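You operate a simulated robot arm through the tools that you are given. There is no shell and no other tool.

You run a simulated robot arm. Do the job below in one go: nothing can be reset, and whatever is moved stays where it is left.

## Task
Rub off the smear under the notebook.
Fine: switch the desk lamp on first and off after; push the notebook clear, use the yellow pad and put it back. What is to be rubbed or washed off counts as gone when no trace of it is left.
Where things are to end (x, y in the base frame): yellow notebook within 0.04 m of [0.43, 0.54].

It is judged by the outcome, as a careful person would: the job done as asked, and still so three seconds after it is handed in. It fails if anything else is knocked over, pushed out of place, dropped, spilled or broken.

## Robot
A 6-joint arm with a two-finger parallel gripper, fixed in place. Base frame: the origin is on the floor under the middle of its stand, x ahead of it, y to its left, z up; the work surface is at about z = 0.75. Readings come in m, degrees, newtons and seconds.
With the tool pointing down near the work surface it reaches from about 0.28 to 0.64 m from the base axis. Its first joint turns from -115.0 to 115.0 degrees. Payload 3.43 kg.
The tool frame sits at the grasp point between the pads (the TCP): z along the fingers, y along the line on which they close. The tips reach 0.034 m beyond it. The gripper opens to 0.128 m. The fingers are 0.024 m wide and 0.012 m thick; the gripper's body (0.048 by 0.13 m) begins 0.096 m behind the TCP.
Orientation is told as [roll, pitch, yaw] about the base's x, y, z axes, in that order, counted from this pose: with the fingers straight down and closing along the base's y, the tool's x points along the base's -x, its y along +y and its z along -z.

## Interface
- The arm moves only by the tool play_rows. Its argument "increments" is a list that holds one entry, the list of rows, each a list of 7 numbers: the opening in per cent of the stroke, from 0 (shut) to 100 (fully open), then the shift along the tool's x, y, z in m, then the turn, a rotation vector about the tool's x, y, z in degrees. In form: [[[grip, dx, dy, dz, rx, ry, rz], ...]]. A call has 1 to 20 rows; each row shifts and turns the commanded pose from where the row before left it, along the tool's axes as they then stand. Each row takes 0.2 s and may step no farther than 0.05 m and 8.6 degrees from the row before; otherwise, or with a gripper value out of range, the whole call is refused. A pose out of reach is approached as far as the arm can. The call stops where the force on the tool passes 40 N (or 10 N more than at its start, if that is more) or the arm is blocked; 0.2 s more then pass. The fingers move at their own pace (about 0.153 m/s each) and stop on an object; they squeeze with about 37 N. The grip force told is the motor's: it shows also when the fingers shut on nothing. Time passes only in rows, and 0.2 s behind the last, so rows that do not move let the fingers close. The reply holds the time, the measured pose of the TCP, the force on the tool along the base axes, the opening and the grip force, in the units named above and with some noise, with the torque about the TCP (base axes, N m) and any sound that the robot's microphone picked up, and new pictures: "pictures" is both (left out), scene, wrist or none.
- Cameras (640 x 400 px; columns grow to the right, rows downward): "scene" is fixed at [0.2209, 0.6503, 1.5009]; the picture's right is [-0.74, -0.67, 0.00], its down [-0.52, 0.57, -0.64] and it looks along [0.43, -0.47, -0.77] (base axes); focal length 344 px, centre (320, 200). "wrist" rides on the gripper at [0.076, -0.011, -0.16] in the tool frame; the picture's right is [0.15, 0.99, 0.00], its down [-0.88, 0.13, -0.46] and it looks along [-0.45, 0.07, 0.89] (tool axes); focal length 234 px, centre (320, 200). There is no depth. A picture from a camera that has moved, and an enlarged one, comes with that camera's place and axes in the base frame and with its lens.
- slide_trunk(by): slides the trunk up (or, below 0, down) by that many m; the arm rides with it, the base frame stays. It gives what a move gives, with no picture.
- zoom(camera, box): a new picture of the part [left, top, right, bottom] of that camera's present view, enlarged. It takes no simulated time.
- job_done(): hands the job in; it is judged then, once.

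Places have to be worked out from the pictures, the camera data and where the tool is seen. Open the gripper and draw the arm clear of the work before you hand the job in, unless the task says otherwise.

The tools are called as a command line: name --argument value ..., lists and objects as JSON in quotes. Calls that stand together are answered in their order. play_rows: Moves the arm, as the interface text tells. Its arguments: {"type":"object","properties":{"increments":{"type":"array"},"pictures":{"type":"string","enum":["both","scene","wrist","none"]}},"required":["increments"]} The other tools are called the same way: slide_trunk (by) moves the trunk up or down; zoom (camera, box) takes an enlarged picture of a part of a camera's view; job_done () hands the job in.

At the start:

```text
time: 0.0
eef_pos: [0.4389, 0.1672, 1.1121]
tcp_rot: [0.0, -0.1, 0.0]
force: [0.1, 0.7, 0.1]
ft_torque: [-0.03, 0.01, 0.02]
finger_gap: 0.128
grip_force: 0.1
trunk travel left (down, up): [-0.85, 0.14]
```

scene: 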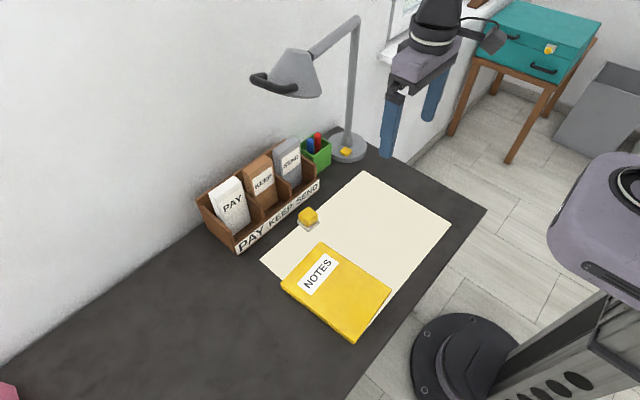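
wrist: 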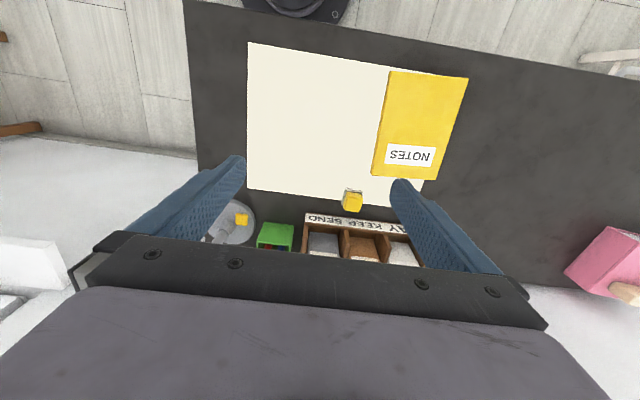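

The pictures show the notebook, a small yellow pad (a block) near the organizer, and a lamp with a yellow button on its base. I'll zoom in for detail first.

zoom --camera "scene" --box '[240, 160, 480, 350]'

zoom --camera "scene" --box '[230, 10, 400, 170]'

zoom --camera "wrist" --box '[190, 30, 480, 260]'

zoom --camera "scene" --box '[290, 190, 340, 240]'

```text
2.11 times, centred on (360, 255) of scene
camera zoom: at [0.2209, 0.6503, 1.5009], right [-0.74, -0.67, 0.0], down [-0.52, 0.57, -0.64], along [0.43, -0.47, -0.77], focal length 724 px, centre (236, 84)
```

zoom: 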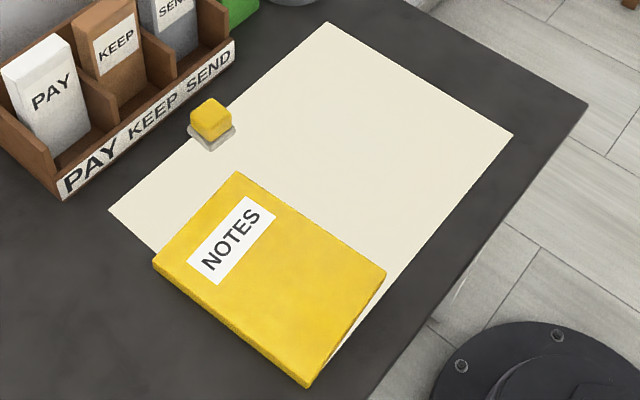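

```text
2.50 times, centred on (315, 90) of scene
camera zoom: at [0.2209, 0.6503, 1.5009], right [-0.74, -0.67, 0.0], down [-0.52, 0.57, -0.64], along [0.43, -0.47, -0.77], focal length 859 px, centre (332, 475)
```

zoom: 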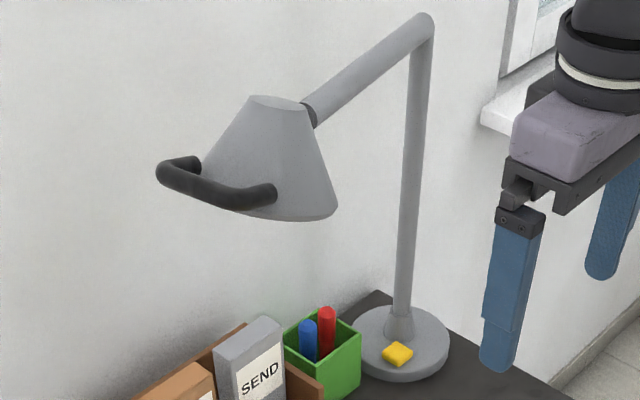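

```text
1.74 times, centred on (335, 145) of wrist
camera zoom: at [0.3633, 0.1575, 1.2711], right [-0.15, 0.99, 0.0], down [0.88, 0.13, 0.46], along [0.45, 0.07, -0.89], focal length 407 px, centre (294, 296)
```

zoom: 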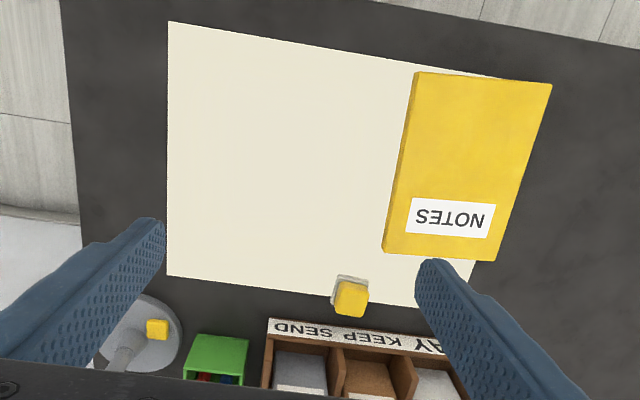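

```text
8.00 times, centred on (315, 215) of scene
camera zoom: at [0.2209, 0.6503, 1.5009], right [-0.74, -0.67, 0.0], down [-0.52, 0.57, -0.64], along [0.43, -0.47, -0.77], focal length 2750 px, centre (360, 80)
```

zoom: 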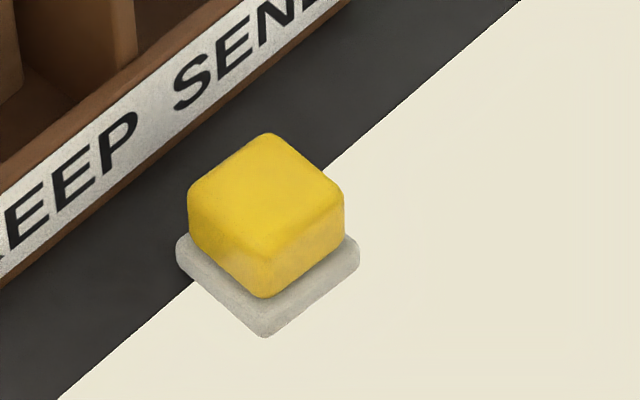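

The pad (yellow block on a grey felt) appears to be at about (0.61, 0.27), the notebook centre at about (0.43, 0.37), and the lamp button at about (0.694, 0.013). I want a better view of the lamp head and base, so I draw the arm back a little and tilt the gripper outward.

play_rows --increments '[[[100, 0.02, 0, 0, 0, -8, 0], [100, 0.02, 0, 0, 0, -8, 0], [100, 0.02, 0, 0, 0, -8, 0], [100, 0.02, 0, 0, 0, -8, 0], [100, 0, 0, 0, 0, 0, 0]]]' --pictures "both"

```text
time: 1.2
eef_pos: [0.361, 0.1677, 1.0936]
tcp_rot: [0.0, -32.2, 0.0]
force: [-0.7, 0.4, 0.2]
ft_torque: [0.01, -0.01, -0.02]
finger_gap: 0.1279
grip_force: 0.2
trunk travel left (down, up): [-0.85, 0.14]
camera wrist: at [0.2136, 0.1569, 1.1893], right [-0.12, 0.99, -0.08], down [0.5, 0.13, 0.85], along [0.85, 0.07, -0.52], focal length 234 px, centre (320, 200)
```

scene: 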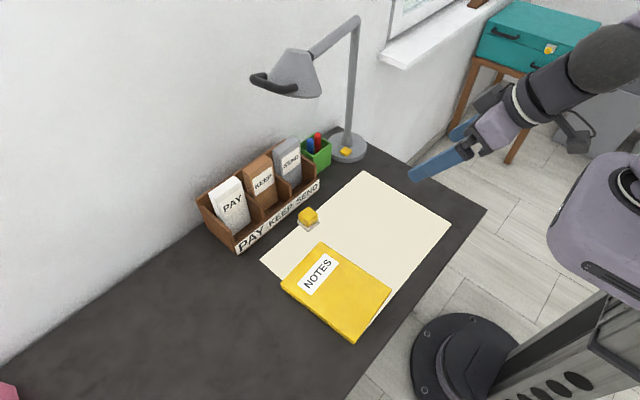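
wrist: 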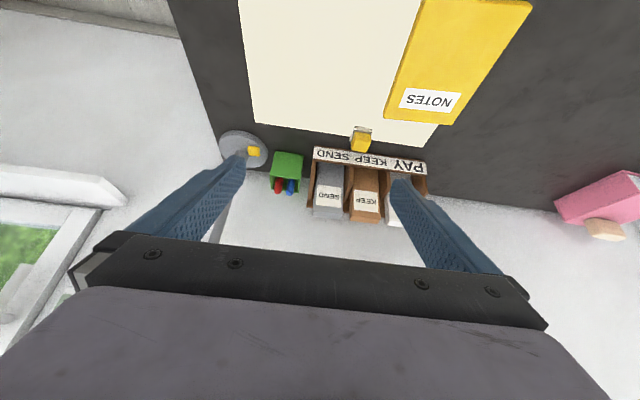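

The lamp head is hidden behind the gripper body in this view. I raise the tool and tilt further to bring it into sight.

play_rows --increments '[[[100, -0.02, 0, -0.035, 0, -8, 0], [100, -0.02, 0, -0.035, 0, -8, 0], [100, -0.02, 0, -0.035, 0, -6, 0], [100, 0, 0, 0, 0, 0, 0]]]' --pictures "both"

```text
time: 2.2
eef_pos: [0.3579, 0.201, 1.1958]
tcp_rot: [0.1, -54.1, 0.0]
force: [-0.4, -0.5, -0.2]
ft_torque: [0.02, -0.01, 0.01]
finger_gap: 0.128
grip_force: 0.1
out of reach, approached as far as the arm can: row 2, 3
trunk travel left (down, up): [-0.85, 0.14]
camera wrist: at [0.1856, 0.1916, 1.2289], right [-0.08, 0.99, -0.12], down [0.15, 0.13, 0.98], along [0.99, 0.07, -0.16], focal length 234 px, centre (320, 200)
```

scene: 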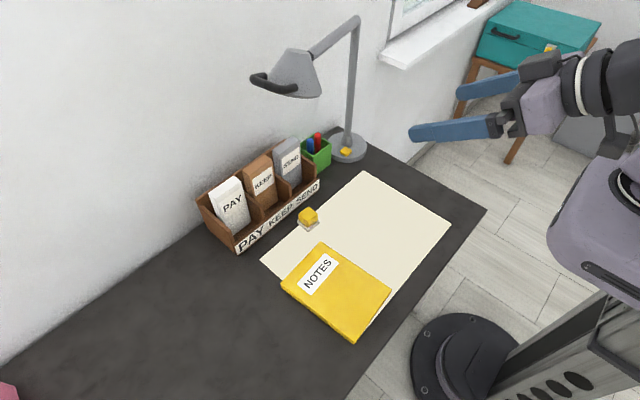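
wrist: 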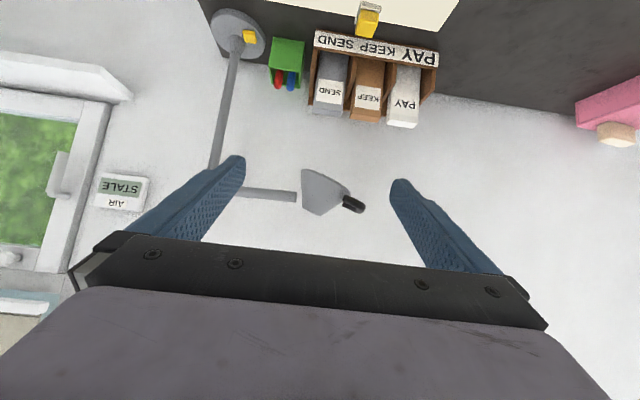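

The lamp head is near (0.68, 0.23, 1.13) with its handle near (0.66, 0.29, 1.15); I must keep the wrist clear of it. I'll zoom in on the lamp base button and the pad.

zoom --camera "wrist" --box '[200, 0, 280, 50]'

zoom --camera "scene" --box '[310, 120, 390, 170]'

zoom --camera "wrist" --box '[280, 150, 380, 220]'

zoom --camera "wrist" --box '[300, 0, 440, 130]'

```text
8.00 times, centred on (240, 25) of wrist
camera zoom: at [0.1856, 0.1916, 1.2289], right [-0.08, 0.99, -0.12], down [0.15, 0.13, 0.98], along [0.99, 0.07, -0.16], focal length 1873 px, centre (960, 1600)
```

zoom: 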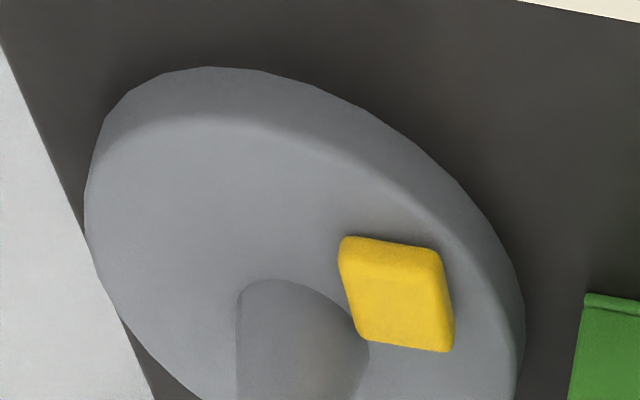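

```text
8.00 times, centred on (350, 145) of scene
camera zoom: at [0.2209, 0.6503, 1.5009], right [-0.74, -0.67, 0.0], down [-0.52, 0.57, -0.64], along [0.43, -0.47, -0.77], focal length 2750 px, centre (80, 640)
```

zoom: 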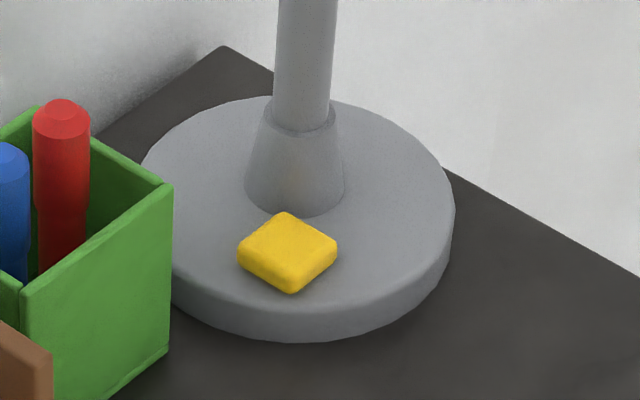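

```text
5.71 times, centred on (330, 185) of wrist
camera zoom: at [0.1856, 0.1916, 1.2289], right [-0.08, 0.99, -0.12], down [0.15, 0.13, 0.98], along [0.99, 0.07, -0.16], focal length 1338 px, centre (263, 286)
```

zoom: 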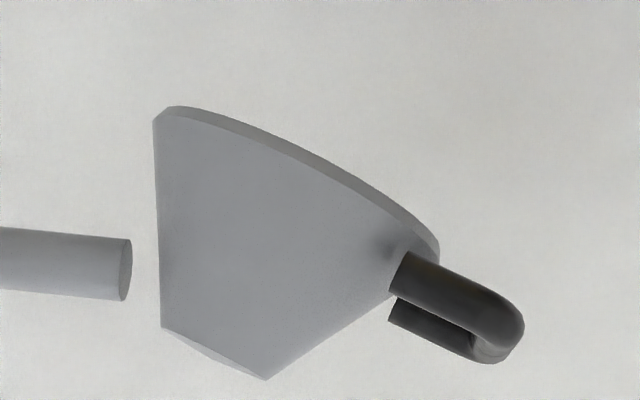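

```text
3.08 times, centred on (370, 65) of wrist
camera zoom: at [0.1856, 0.1916, 1.2289], right [-0.08, 0.99, -0.12], down [0.15, 0.13, 0.98], along [0.99, 0.07, -0.16], focal length 720 px, centre (166, 615)
```

zoom: 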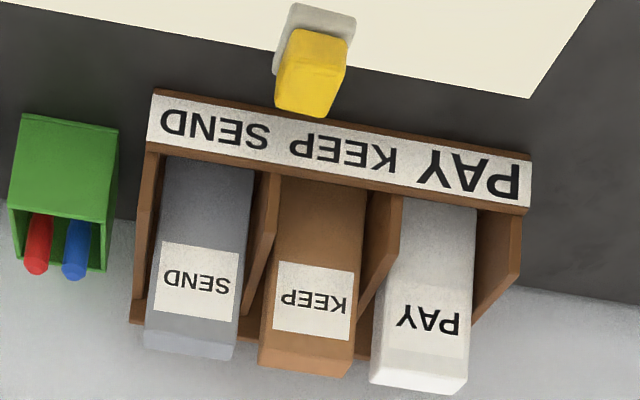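

The lamp button is a flat yellow push cap on the base at about (0.697, 0.010), top near z 0.775. I close the gripper, set the tilt to about 35° outward and move to a waypoint in front of the lamp at (0.56, 0.015, 1.0).

play_rows --increments '[[[0, 0, 0, 0, 0, 8, 0], [0, 0, 0, 0, 0, 8, 0], [0, 0, 0, 0, 0, 3.1, 0], [0, -0.00662, -0.02325, 0.03456, 0, 0, 0], [0, -0.00662, -0.02325, 0.03456, 0, 0, 0], [0, -0.00662, -0.02325, 0.03456, 0, 0, 0], [0, -0.00662, -0.02325, 0.03456, 0, 0, 0], [0, -0.00662, -0.02325, 0.03456, 0, 0, 0], [0, -0.00662, -0.02325, 0.03456, 0, 0, 0], [0, -0.00662, -0.02325, 0.03456, 0, 0, 0], [0, -0.00662, -0.02325, 0.03456, 0, 0, 0], [0, 0, 0, 0, 0, 0, 0]]]' --pictures "both"

```text
time: 4.8
eef_pos: [0.5598, 0.0161, 1.0002]
tcp_rot: [-0.1, -34.9, 0.0]
force: [-0.1, 0.3, -0.1]
ft_torque: [0.01, -0.01, 0.04]
finger_gap: 0.0
grip_force: 32.9
trunk travel left (down, up): [-0.85, 0.14]
camera wrist: at [0.4065, 0.0053, 1.0872], right [-0.12, 0.99, -0.08], down [0.46, 0.13, 0.88], along [0.88, 0.07, -0.47], focal length 234 px, centre (320, 200)
```

scene: 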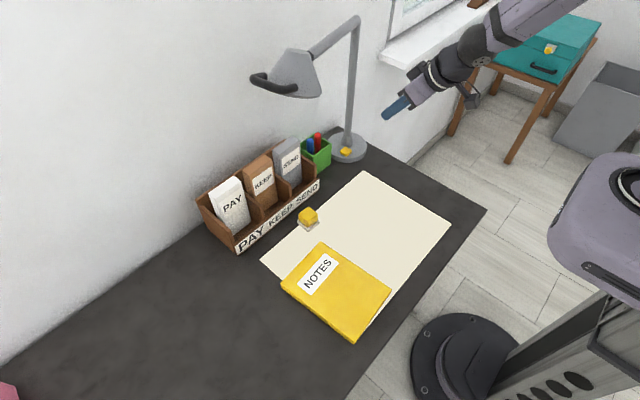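
wrist: 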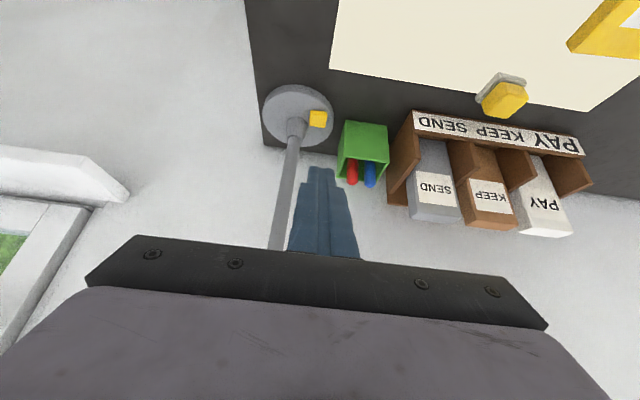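

The wrist view confirms the button at about (0.698, 0.012). I move to a point just above it.

play_rows --increments '[[[0, -0.0042, -0.0004, 0.0372, 0, 0, 0], [0, -0.0042, -0.0004, 0.0372, 0, 0, 0], [0, -0.0042, -0.0004, 0.0372, 0, 0, 0], [0, -0.0042, -0.0004, 0.0372, 0, 0, 0], [0, -0.0042, -0.0004, 0.0372, 0, 0, 0], [0, 0, 0, 0, 0, 0, 0]]]' --pictures "both"

```text
time: 6.2
eef_pos: [0.6752, 0.0127, 0.8691]
tcp_rot: [-0.1, -35.0, -0.1]
force: [0.4, -0.3, 0.1]
ft_torque: [0.0, 0.01, 0.0]
finger_gap: 0.0001
grip_force: 32.7
out of reach, approached as far as the arm can: row 5
trunk travel left (down, up): [-0.85, 0.14]
camera wrist: at [0.5219, 0.0034, 0.9568], right [-0.12, 0.99, -0.09], down [0.46, 0.13, 0.88], along [0.88, 0.06, -0.47], focal length 234 px, centre (320, 200)
```

scene: 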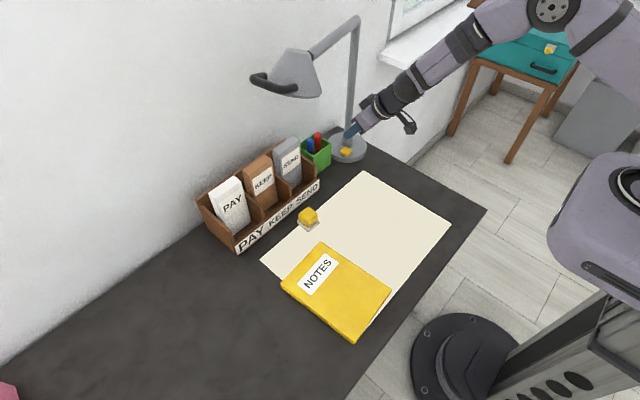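
wrist: 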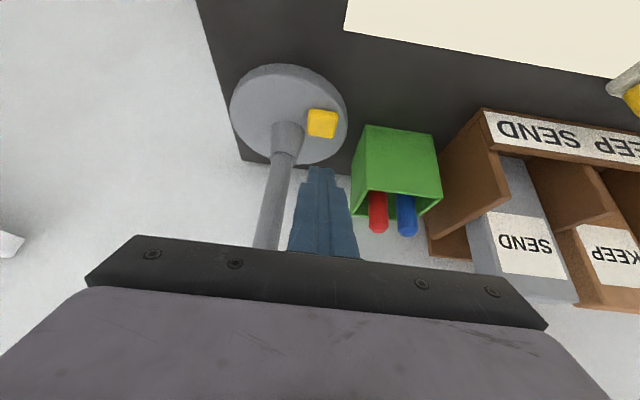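

The last bit was out of reach from this trunk height. I'll lift the tool 0.15 m, then lower the trunk by 0.15 m to gain reach.

play_rows --increments '[[[0, -0.0174, 0, -0.0336, 0, 0, 0], [0, -0.0174, 0, -0.0336, 0, 0, 0], [0, -0.0174, 0, -0.0336, 0, 0, 0], [0, -0.0174, 0, -0.0336, 0, 0, 0], [0, 0, 0, 0, 0, 0, 0]]]' --pictures "scene"

slide_trunk --by -0.13

```text
time: 7.4
eef_pos: [0.6573, 0.013, 1.0113]
tcp_rot: [-0.1, -34.9, 0.1]
force: [0.2, -0.5, 0.2]
ft_torque: [0.01, 0.05, -0.04]
finger_gap: 0.0
grip_force: 32.6
out of reach, approached as far as the arm can: row 1
trunk travel left (down, up): [-0.85, 0.14]
```

scene: 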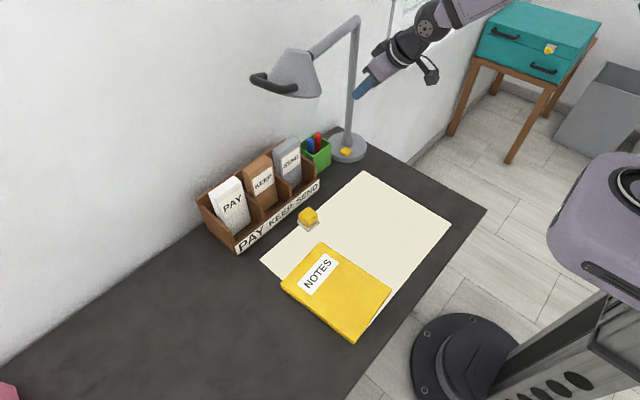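

```text
time: 9.0
eef_pos: [0.6565, 0.0117, 0.881]
tcp_rot: [0.0, -34.9, -0.1]
force: [-0.2, 0.1, 0.4]
ft_torque: [0.02, -0.02, -0.01]
finger_gap: 0.0001
grip_force: 33.2
trunk travel left (down, up): [-0.72, 0.27]
```

Now at (0.657, 0.012, 0.881) with a lower trunk. I move to hover just above the button at (0.684, 0.014, 0.835).

play_rows --increments '[[[0, 0.0019, 0.001, 0.0267, 0, 0, 0], [0, 0.0019, 0.001, 0.0267, 0, 0, 0], [0, 0, 0, 0, 0, 0, 0]]]' --pictures "both"

zoom --camera "scene" --box '[310, 110, 390, 170]'

zoom --camera "wrist" --box '[220, 50, 420, 240]'

```text
time: 9.8
eef_pos: [0.6848, 0.0154, 0.8366]
tcp_rot: [-0.1, -34.9, 0.0]
force: [-0.3, 0.5, 0.4]
ft_torque: [0.0, -0.01, -0.02]
finger_gap: 0.0
grip_force: 33.0
trunk travel left (down, up): [-0.72, 0.27]
camera wrist: at [0.5309, 0.0041, 0.9236], right [-0.12, 0.99, -0.08], down [0.46, 0.13, 0.88], along [0.88, 0.07, -0.47], focal length 234 px, centre (320, 200)
```

scene: 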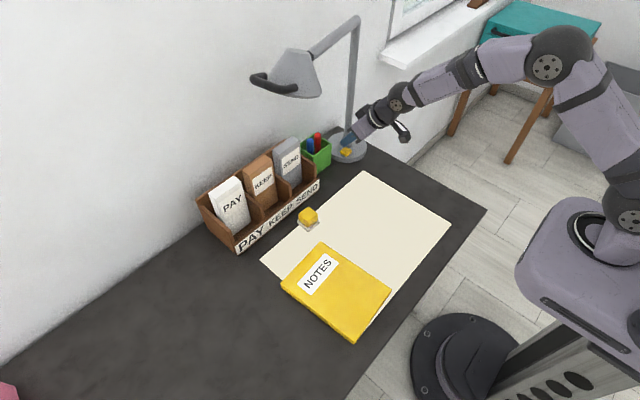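
wrist: 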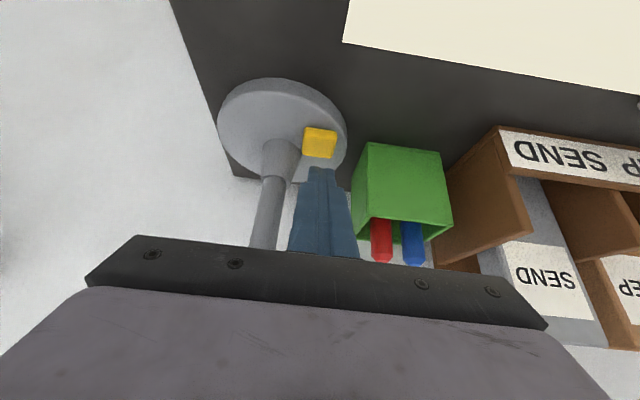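

```text
6.67 times, centred on (350, 140) of scene
camera zoom: at [0.2209, 0.6503, 1.5009], right [-0.74, -0.67, 0.0], down [-0.52, 0.57, -0.64], along [0.43, -0.47, -0.77], focal length 2292 px, centre (120, 600)
```

zoom: 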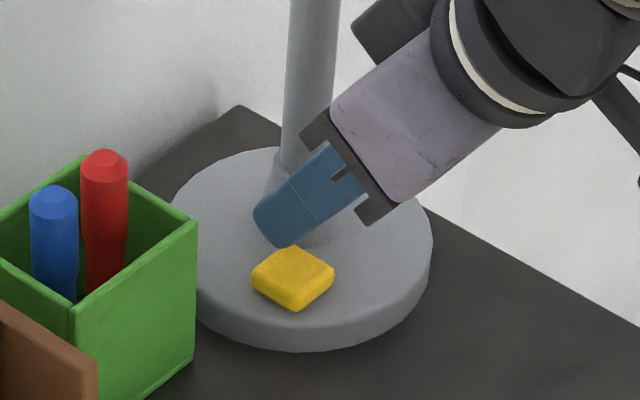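

```text
2.11 times, centred on (320, 145) of wrist
camera zoom: at [0.5309, 0.0041, 0.9236], right [-0.12, 0.99, -0.08], down [0.46, 0.13, 0.88], along [0.88, 0.07, -0.47], focal length 493 px, centre (320, 316)
```

zoom: 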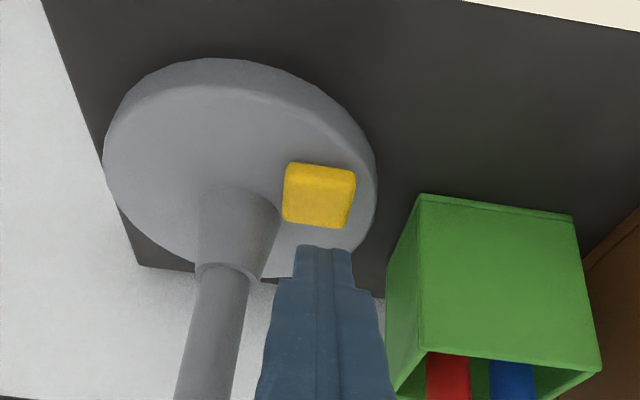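

The fingertips hover just above the button. I lower straight down in small steps until I feel the press.

play_rows --increments '[[[0, 0.0034, 0, 0.0049, 0, 0, 0], [0, 0.0034, 0, 0.0049, 0, 0, 0], [0, 0.0034, 0, 0.0049, 0, 0, 0], [0, 0.00172, 0, 0.00246, 0, 0, 0], [0, 0.00172, 0, 0.00246, 0, 0, 0], [0, 0, 0, 0, 0, 0, 0]]]' --pictures "both"

```text
time: 11.2
eef_pos: [0.6838, 0.0151, 0.8135]
tcp_rot: [0.0, -35.1, 0.1]
force: [-1.6, 0.7, 5.1]
ft_torque: [0.03, -0.02, -0.01]
finger_gap: 0.0
grip_force: 32.7
trunk travel left (down, up): [-0.72, 0.27]
heard: click
camera wrist: at [0.5311, 0.0041, 0.9], right [-0.12, 0.99, -0.08], down [0.46, 0.13, 0.88], along [0.88, 0.07, -0.47], focal length 234 px, centre (320, 200)
```

scene: 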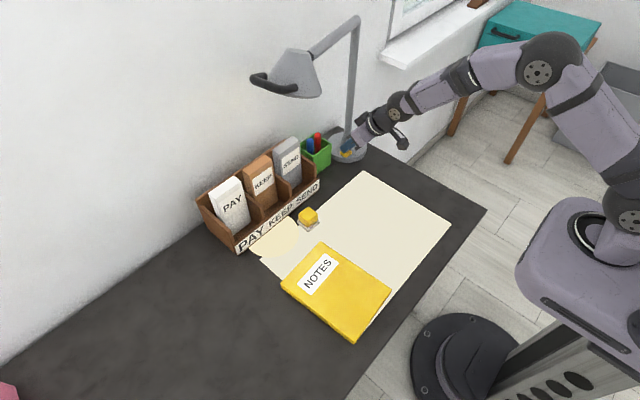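
wrist: 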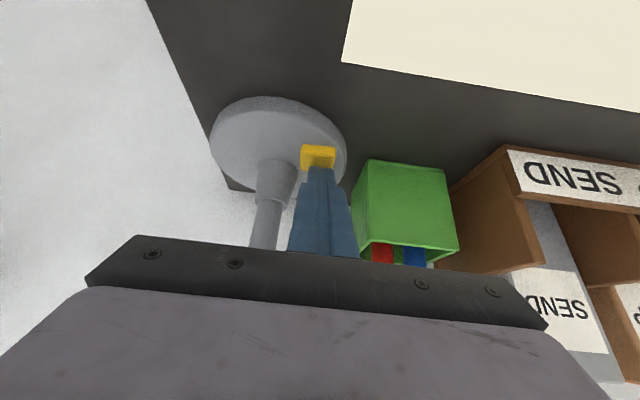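

A click was heard, and a lit patch has appeared on the desk, so the lamp is on. I lift straight off and check.

play_rows --increments '[[[0, -0.0115, 0, -0.0164, 0, 0, 0], [0, -0.0172, 0, -0.0246, 0, 0, 0], [0, -0.0172, 0, -0.0246, 0, 0, 0], [0, 0, 0, 0, 0, 0, 0]]]' --pictures "both"

```text
time: 12.2
eef_pos: [0.6842, 0.0138, 0.8915]
tcp_rot: [0.0, -34.9, -0.1]
force: [-0.7, 0.2, 0.5]
ft_torque: [-0.03, 0.01, -0.01]
finger_gap: 0.0
grip_force: 33.0
trunk travel left (down, up): [-0.72, 0.27]
camera wrist: at [0.5312, 0.0032, 0.98], right [-0.12, 0.99, -0.08], down [0.46, 0.13, 0.88], along [0.88, 0.07, -0.47], focal length 234 px, centre (320, 200)
```

scene: 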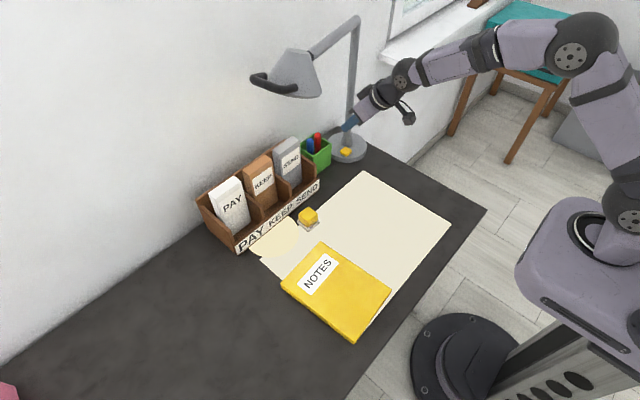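
wrist: 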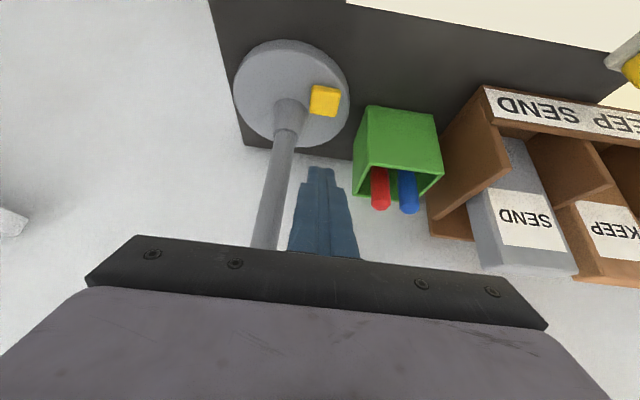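

Lamp stays on. Next I back away from the lamp to (0.45, 0.15, 1.0) and bring the tool upright again.

play_rows --increments '[[[0, 0.0192, 0.0194, -0.0309, 0, 0, 0], [0, 0.0192, 0.0194, -0.0309, 0, 0, 0], [0, 0.0192, 0.0194, -0.0309, 0, 0, 0], [0, 0.0192, 0.0194, -0.0309, 0, 0, 0], [0, 0.0192, 0.0194, -0.0309, 0, 0, 0], [0, 0.0192, 0.0194, -0.0309, 0, 0, 0], [0, 0.0192, 0.0194, -0.0309, 0, 0, 0], [50, 0, 0, 0, 0, 8.4, 0], [100, 0, 0, 0, 0, 8.4, 0], [100, 0, 0, 0, 0, 8.4, 0], [100, 0, 0, 0, 0, 8.4, 0], [100, 0, 0, 0, 0, 1.4, 0], [100, 0, 0, 0, 0, 0, 0]]]' --pictures "none"

play_rows --increments '[[[100, 0, 0, 0, 0, 0, -8.2], [100, 0, 0, 0, 0, 0, -8.2], [100, 0, 0, 0, 0, 0, -8.2], [100, 0, 0, 0, 0, 0, -8.2], [100, 0, 0, 0, 0, 0, -8.2], [100, 0, 0, 0, 0, 0, -8.2], [100, 0, 0, 0, 0, 0, -8.2], [100, 0, 0, 0, 0, 0, -8.2], [100, 0, 0, 0, 0, 0, -8.2], [100, 0, 0, 0, 0, 0, -8.2], [100, 0, 0, 0, 0, 0, -8.0], [100, 0, 0, 0, 0, 0, 0]]]' --pictures "both"

```text
time: 15.0
eef_pos: [0.4499, 0.1501, 0.9931]
tcp_rot: [0.0, 0.2, 0.0]
force: [0.2, 0.4, -0.3]
ft_torque: [0.0, -0.02, -0.02]
finger_gap: 0.1279
grip_force: 0.0
trunk travel left (down, up): [-0.72, 0.27]
```

```text
time: 17.6
eef_pos: [0.4497, 0.1503, 0.9922]
tcp_rot: [0.1, 0.0, 90.2]
force: [0.0, 0.7, 0.4]
ft_torque: [-0.02, -0.04, -0.01]
finger_gap: 0.128
grip_force: 0.0
trunk travel left (down, up): [-0.72, 0.27]
camera wrist: at [0.4625, 0.075, 1.1526], right [-0.99, -0.15, 0.0], down [-0.13, 0.88, 0.46], along [-0.07, 0.45, -0.89], focal length 234 px, centre (320, 200)
```

scene: 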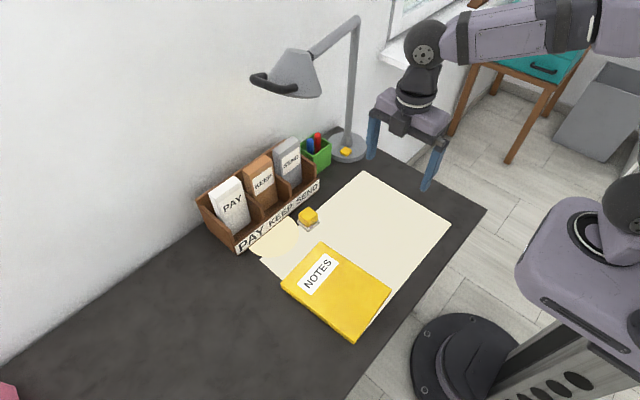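
wrist: 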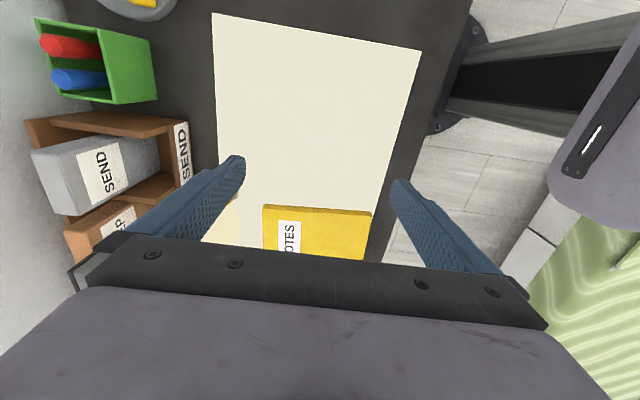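

The tool is upright with yaw 90°, so both fingers can push the notebook's long edge. I move to hover at (0.43, 0.245, 0.83), just right of the notebook.

play_rows --increments '[[[100, -0.02375, 0.0049, 0.0405, 0, 0, 0], [100, -0.02375, 0.0049, 0.0405, 0, 0, 0], [100, -0.02375, 0.0049, 0.0405, 0, 0, 0], [100, -0.02375, 0.0049, 0.0405, 0, 0, 0], [100, 0, 0, 0, 0, 0, 0]]]' --pictures "both"

```text
time: 18.8
eef_pos: [0.4298, 0.2466, 0.831]
tcp_rot: [0.1, -0.1, 89.9]
force: [0.0, -0.2, 0.3]
ft_torque: [-0.02, 0.0, 0.01]
finger_gap: 0.1279
grip_force: 0.1
trunk travel left (down, up): [-0.72, 0.27]
camera wrist: at [0.442, 0.1711, 0.9905], right [-0.99, -0.15, 0.0], down [-0.13, 0.88, 0.46], along [-0.07, 0.45, -0.89], focal length 234 px, centre (320, 200)
```

scene: 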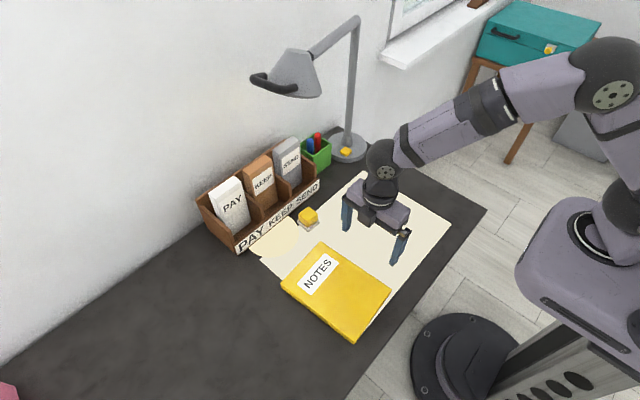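
wrist: 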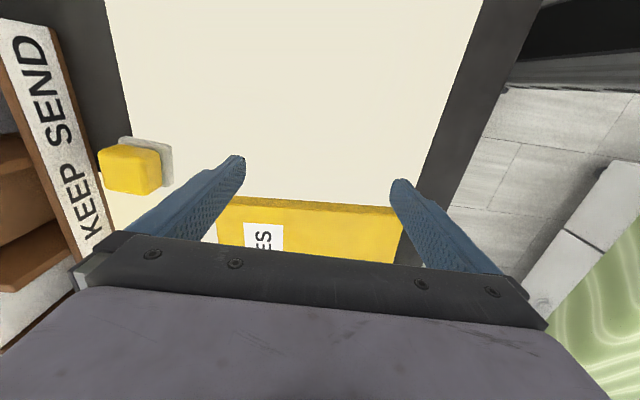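

I lower the fingertips to about 6 mm above the desk and push slowly in +y, keeping an eye on force.

play_rows --increments '[[[100, 0, 0, 0.02, 0, 0, 0], [100, 0, 0, 0.02, 0, 0, 0], [100, 0, 0, 0, 0, 0, 0]]]' --pictures "none"

play_rows --increments '[[[100, -0.012, 0, 0, 0, 0, 0], [100, -0.012, 0, 0, 0, 0, 0], [100, -0.012, 0, 0, 0, 0, 0], [100, -0.012, 0, 0, 0, 0, 0], [100, -0.012, 0, 0, 0, 0, 0], [100, -0.012, 0, 0, 0, 0, 0], [100, 0, 0, 0, 0, 0, 0]]]' --pictures "both"

```text
time: 19.6
eef_pos: [0.4291, 0.2459, 0.7911]
tcp_rot: [0.1, 0.1, 90.0]
force: [1.4, -0.4, 0.7]
ft_torque: [0.0, -0.04, 0.02]
finger_gap: 0.128
grip_force: 0.0
trunk travel left (down, up): [-0.72, 0.27]
```

```text
time: 21.2
eef_pos: [0.4296, 0.3183, 0.7893]
tcp_rot: [0.2, -0.1, 90.0]
force: [-0.1, -0.6, 0.2]
ft_torque: [-0.01, 0.02, 0.06]
finger_gap: 0.128
grip_force: 0.0
trunk travel left (down, up): [-0.72, 0.27]
camera wrist: at [0.4421, 0.2425, 0.9503], right [-0.99, -0.15, 0.0], down [-0.13, 0.88, 0.46], along [-0.07, 0.45, -0.89], focal length 234 px, centre (320, 200)
```

scene: 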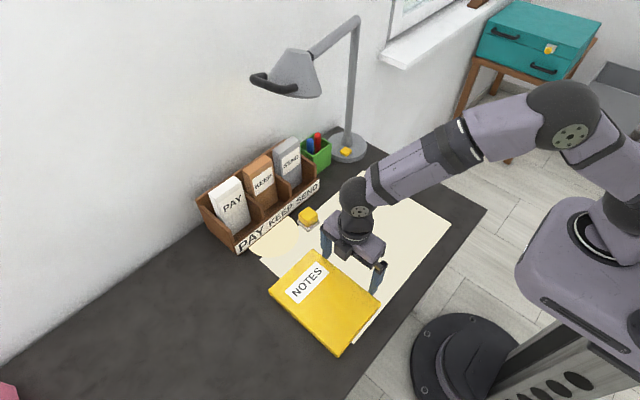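
wrist: 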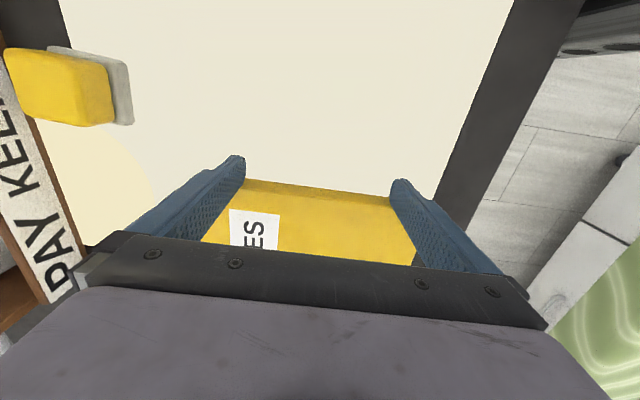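

The notebook slides smoothly and the paper stays put. I continue the push.

play_rows --increments '[[[100, -0.012, 0, 0, 0, 0, 0], [100, -0.012, 0, 0, 0, 0, 0], [100, -0.012, 0, 0, 0, 0, 0], [100, -0.012, 0, 0, 0, 0, 0], [100, -0.012, 0, 0, 0, 0, 0], [100, -0.012, 0, 0, 0, 0, 0], [100, -0.012, 0, 0, 0, 0, 0], [100, -0.012, 0, 0, 0, 0, 0], [100, -0.012, 0, 0, 0, 0, 0], [100, 0, 0, 0, 0, 0, 0]]]' --pictures "both"

```text
time: 23.4
eef_pos: [0.4287, 0.4261, 0.7905]
tcp_rot: [0.2, 0.0, 90.0]
force: [-0.4, 0.2, 0.1]
ft_torque: [0.02, 0.02, 0.01]
finger_gap: 0.1279
grip_force: 0.0
trunk travel left (down, up): [-0.72, 0.27]
camera wrist: at [0.4418, 0.3506, 0.9501], right [-0.99, -0.15, 0.0], down [-0.13, 0.88, 0.46], along [-0.07, 0.45, -0.89], focal length 234 px, centre (320, 200)
```

scene: 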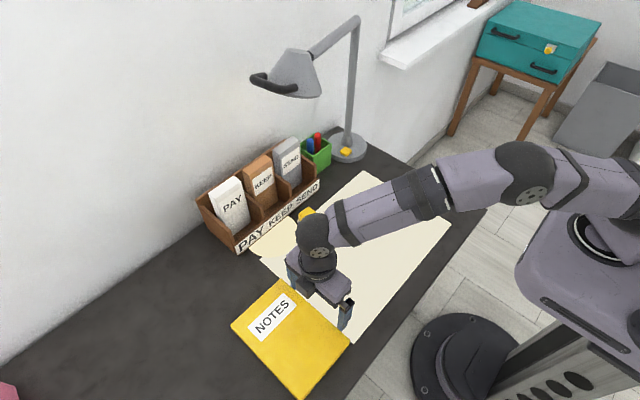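
wrist: 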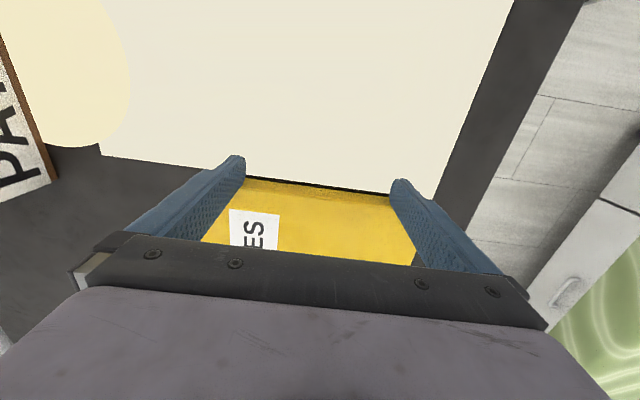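

The notebook is almost clear, but no smear stands out yet. I'll zoom in on the uncovered paper before finishing the push.

zoom --camera "wrist" --box '[100, 0, 480, 200]'

zoom --camera "scene" --box '[240, 200, 440, 350]'

```text
1.68 times, centred on (290, 100) of wrist
camera zoom: at [0.4418, 0.3506, 0.9501], right [-0.99, -0.15, 0.0], down [-0.13, 0.88, 0.46], along [-0.07, 0.45, -0.89], focal length 394 px, centre (370, 368)
```

zoom: 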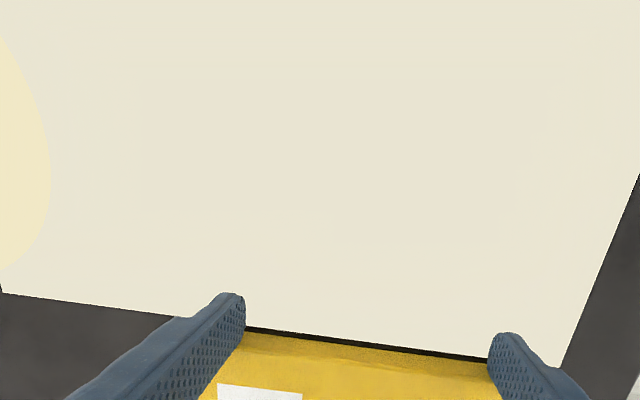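

```text
2.67 times, centred on (340, 275) of scene
camera zoom: at [0.2209, 0.6503, 1.5009], right [-0.74, -0.67, 0.0], down [-0.52, 0.57, -0.64], along [0.43, -0.47, -0.77], focal length 917 px, centre (267, 0)
```

zoom: 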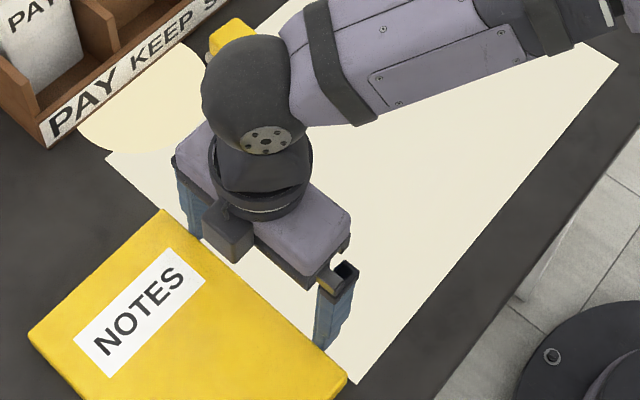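

No smear is visible to the eye in plain light. I finish the push so the notebook centre lands near y = 0.54, then back off and rise for a look.

play_rows --increments '[[[100, -0.012, 0, 0, 0, 0, 0], [100, -0.013, 0, 0, 0, 0, 0], [100, 0, 0, 0, 0, 0, 0], [100, 0.02, 0, 0, 0, 0, 0], [100, 0.03, 0, -0.02, 0, 0, 0], [100, 0.03, 0, -0.04, 0, 0, 0], [100, 0.03, 0, -0.04, 0, 0, 0], [100, 0.03, 0, -0.04, 0, 0, 0], [100, 0.04, 0, -0.02, 0, 0, 0], [100, 0.04, 0, -0.02, 0, 0, 0], [100, 0.04, 0, -0.02, 0, 0, 0], [100, 0, 0, 0, 0, 0, 0]]]' --pictures "both"

```text
time: 26.0
eef_pos: [0.4316, 0.1891, 0.9891]
tcp_rot: [0.1, 0.0, 90.1]
force: [-0.1, 0.0, 0.1]
ft_torque: [-0.01, 0.03, 0.0]
finger_gap: 0.128
grip_force: 0.1
trunk travel left (down, up): [-0.72, 0.27]
camera wrist: at [0.4426, 0.1156, 1.1498], right [-0.99, -0.15, 0.0], down [-0.13, 0.88, 0.46], along [-0.07, 0.45, -0.89], focal length 234 px, centre (320, 200)
```

scene: 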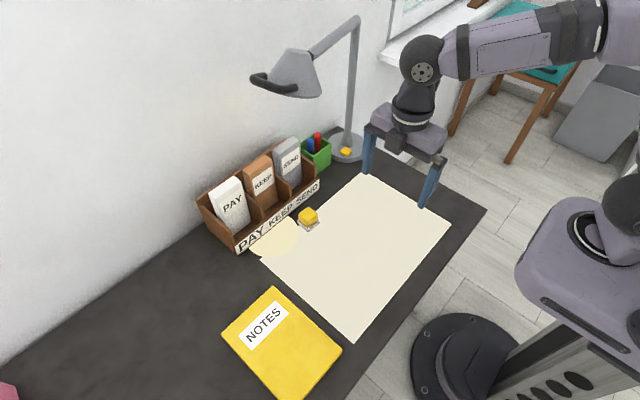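
wrist: 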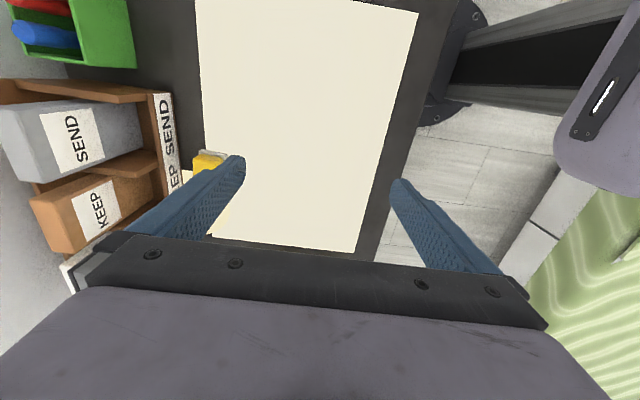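

zoom --camera "scene" --box '[240, 220, 400, 345]'

zoom --camera "wrist" --box '[200, 100, 420, 260]'

zoom --camera "scene" --box '[210, 270, 370, 400]'

zoom --camera "scene" --box '[240, 190, 340, 270]'

```text
3.20 times, centred on (320, 282) of scene
camera zoom: at [0.2209, 0.6503, 1.5009], right [-0.74, -0.67, 0.0], down [-0.52, 0.57, -0.64], along [0.43, -0.47, -0.77], focal length 1100 px, centre (320, -64)
```

zoom: 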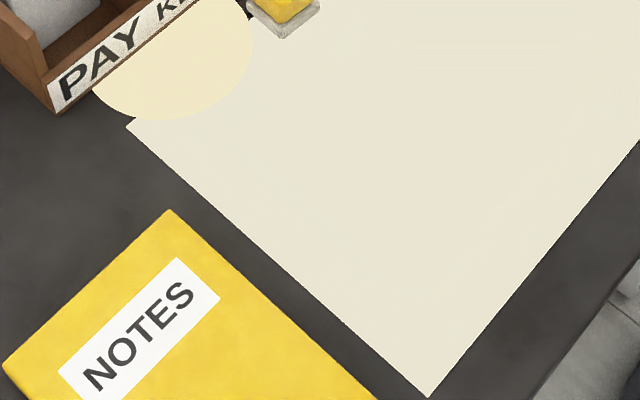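

```text
2.50 times, centred on (310, 180) of wrist
camera zoom: at [0.4426, 0.1156, 1.1498], right [-0.99, -0.15, 0.0], down [-0.13, 0.88, 0.46], along [-0.07, 0.45, -0.89], focal length 585 px, centre (345, 250)
```

zoom: 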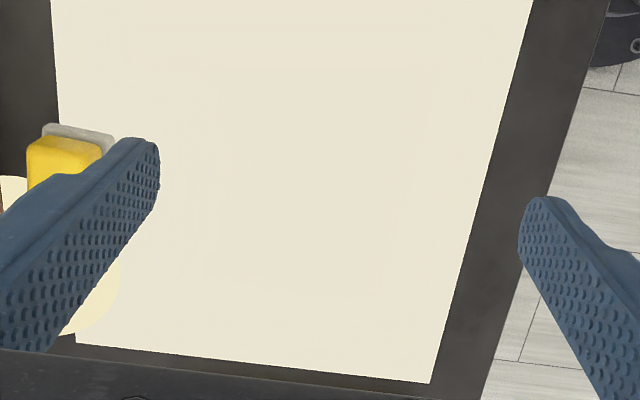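

```text
3.08 times, centred on (290, 335) of scene
camera zoom: at [0.2209, 0.6503, 1.5009], right [-0.74, -0.67, 0.0], down [-0.52, 0.57, -0.64], along [0.43, -0.47, -0.77], focal length 1058 px, centre (412, -215)
```

zoom: 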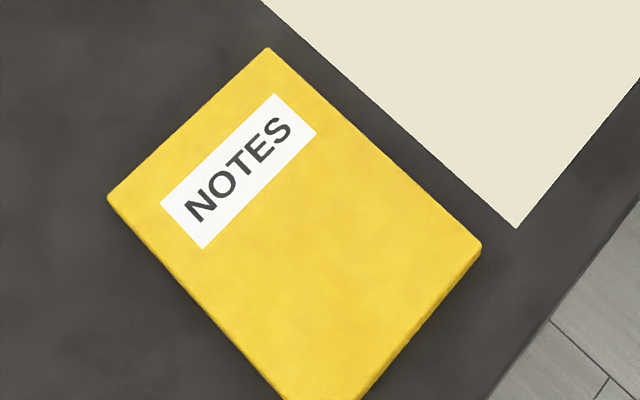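

```text
5.00 times, centred on (290, 230) of scene
camera zoom: at [0.2209, 0.6503, 1.5009], right [-0.74, -0.67, 0.0], down [-0.52, 0.57, -0.64], along [0.43, -0.47, -0.77], focal length 1719 px, centre (470, 50)
```

zoom: 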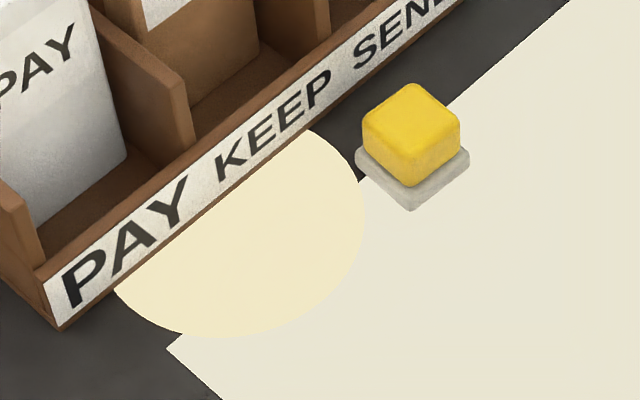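

The notebook now sits with its centre near (0.434, 0.537). The smear itself isn't discernible outside the lamp's lit circle, so I plan to rub the whole former notebook footprint. First I yaw the gripper back to 0° to fetch the pad.

play_rows --increments '[[[60, 0, 0, 0, 0, 0, 8.2], [60, 0, 0, 0, 0, 0, 8.2], [60, 0, 0, 0, 0, 0, 8.2], [60, 0, 0, 0, 0, 0, 8.2], [60, 0, 0, 0, 0, 0, 8.2], [60, 0, 0, 0, 0, 0, 8.2], [60, 0, 0, 0, 0, 0, 8.2], [60, 0, 0, 0, 0, 0, 8.2], [60, 0, 0, 0, 0, 0, 8.2], [60, 0, 0, 0, 0, 0, 8.2], [60, 0, 0, 0, 0, 0, 8.1], [60, 0, 0, 0, 0, -8, 0], [60, 0, 0, 0, 0, -8, 0], [60, 0, 0, 0, 0, -4, 0], [60, 0, 0, 0, 0, 0, 0]]]' --pictures "both"

```text
time: 29.2
eef_pos: [0.4309, 0.1907, 0.9913]
tcp_rot: [0.0, -20.0, -0.1]
force: [0.7, 0.6, 0.0]
ft_torque: [0.04, -0.01, -0.01]
finger_gap: 0.077
grip_force: 0.0
trunk travel left (down, up): [-0.72, 0.27]
camera wrist: at [0.3053, 0.1804, 1.1151], right [-0.14, 0.99, -0.05], down [0.67, 0.13, 0.73], along [0.73, 0.07, -0.68], focal length 234 px, centre (320, 200)
```

scene: 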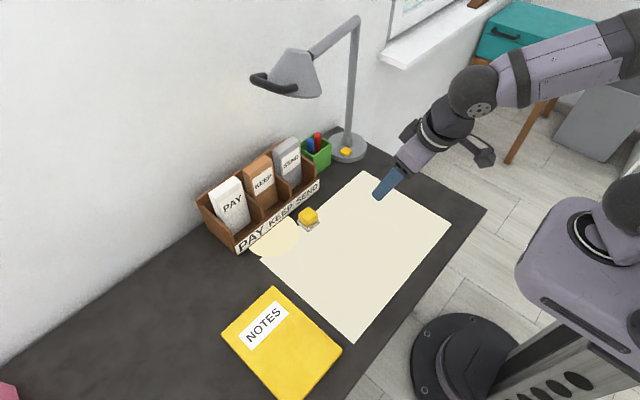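
wrist: 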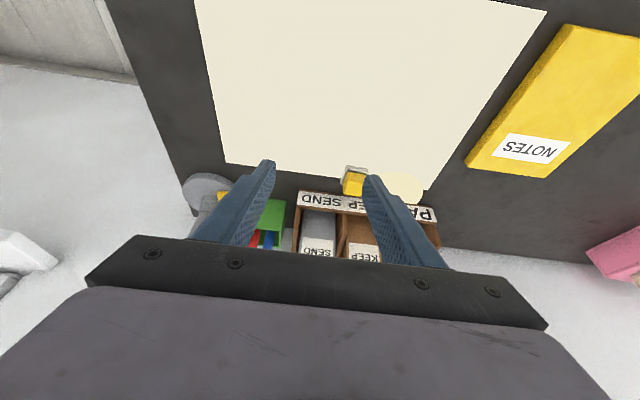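

I now move to hover above the pad at about (0.599, 0.270, 0.87) with a 20° outward tilt, keeping the wrist well short of the lamp head.

play_rows --increments '[[[60, -0.0233, 0.01586, 0.03425, 0, 0, 0], [60, -0.0233, 0.01586, 0.03425, 0, 0, 0], [60, -0.0233, 0.01586, 0.03425, 0, 0, 0], [60, -0.0233, 0.01586, 0.03425, 0, 0, 0], [60, -0.0233, 0.01586, 0.03425, 0, 0, 0], [60, 0, 0, 0, 0, 0, 0]]]' --pictures "both"

zoom --camera "wrist" --box '[240, 90, 420, 260]'

zoom --camera "scene" --box '[260, 150, 380, 240]'

```text
time: 30.6
eef_pos: [0.5975, 0.269, 0.869]
tcp_rot: [0.0, -19.8, -0.1]
force: [-0.6, 0.3, 0.4]
ft_torque: [-0.01, 0.02, 0.01]
finger_gap: 0.0765
grip_force: 0.1
trunk travel left (down, up): [-0.72, 0.27]
camera wrist: at [0.4732, 0.2587, 0.9936], right [-0.14, 0.99, -0.05], down [0.67, 0.13, 0.73], along [0.73, 0.07, -0.68], focal length 234 px, centre (320, 200)
```

scene: 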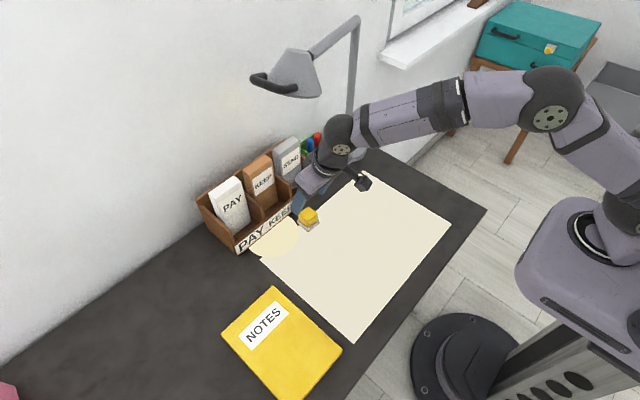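
wrist: 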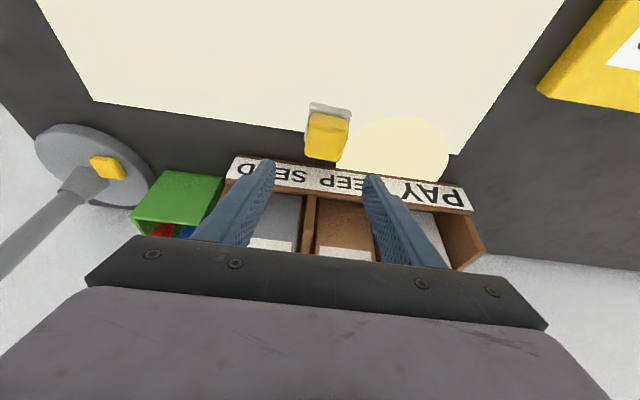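

```text
2.35 times, centred on (330, 175) of wrist
camera zoom: at [0.4732, 0.2587, 0.9936], right [-0.14, 0.99, -0.05], down [0.67, 0.13, 0.73], along [0.73, 0.07, -0.68], focal length 551 px, centre (296, 259)
```

zoom: 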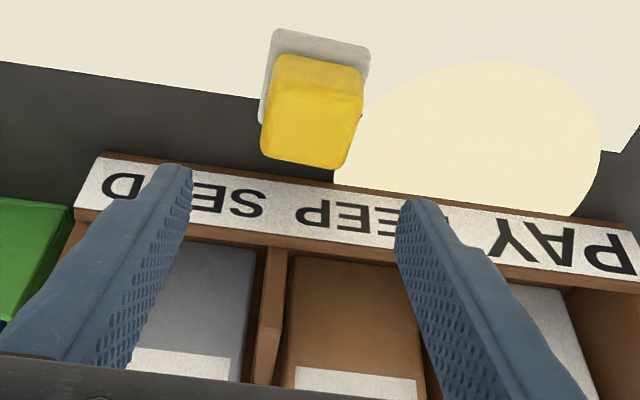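

```text
4.44 times, centred on (320, 195) of scene
camera zoom: at [0.2209, 0.6503, 1.5009], right [-0.74, -0.67, 0.0], down [-0.52, 0.57, -0.64], along [0.43, -0.47, -0.77], focal length 1528 px, centre (320, 222)
```

zoom: 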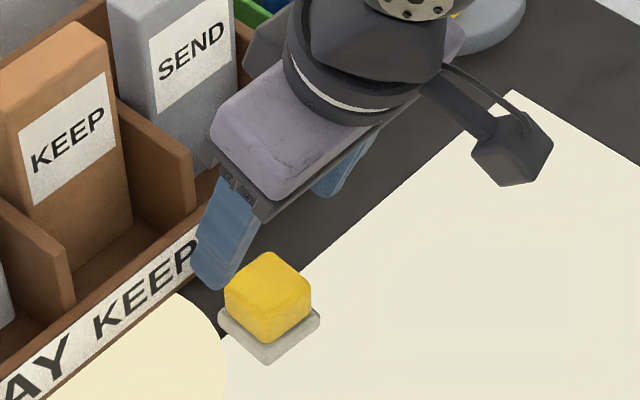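

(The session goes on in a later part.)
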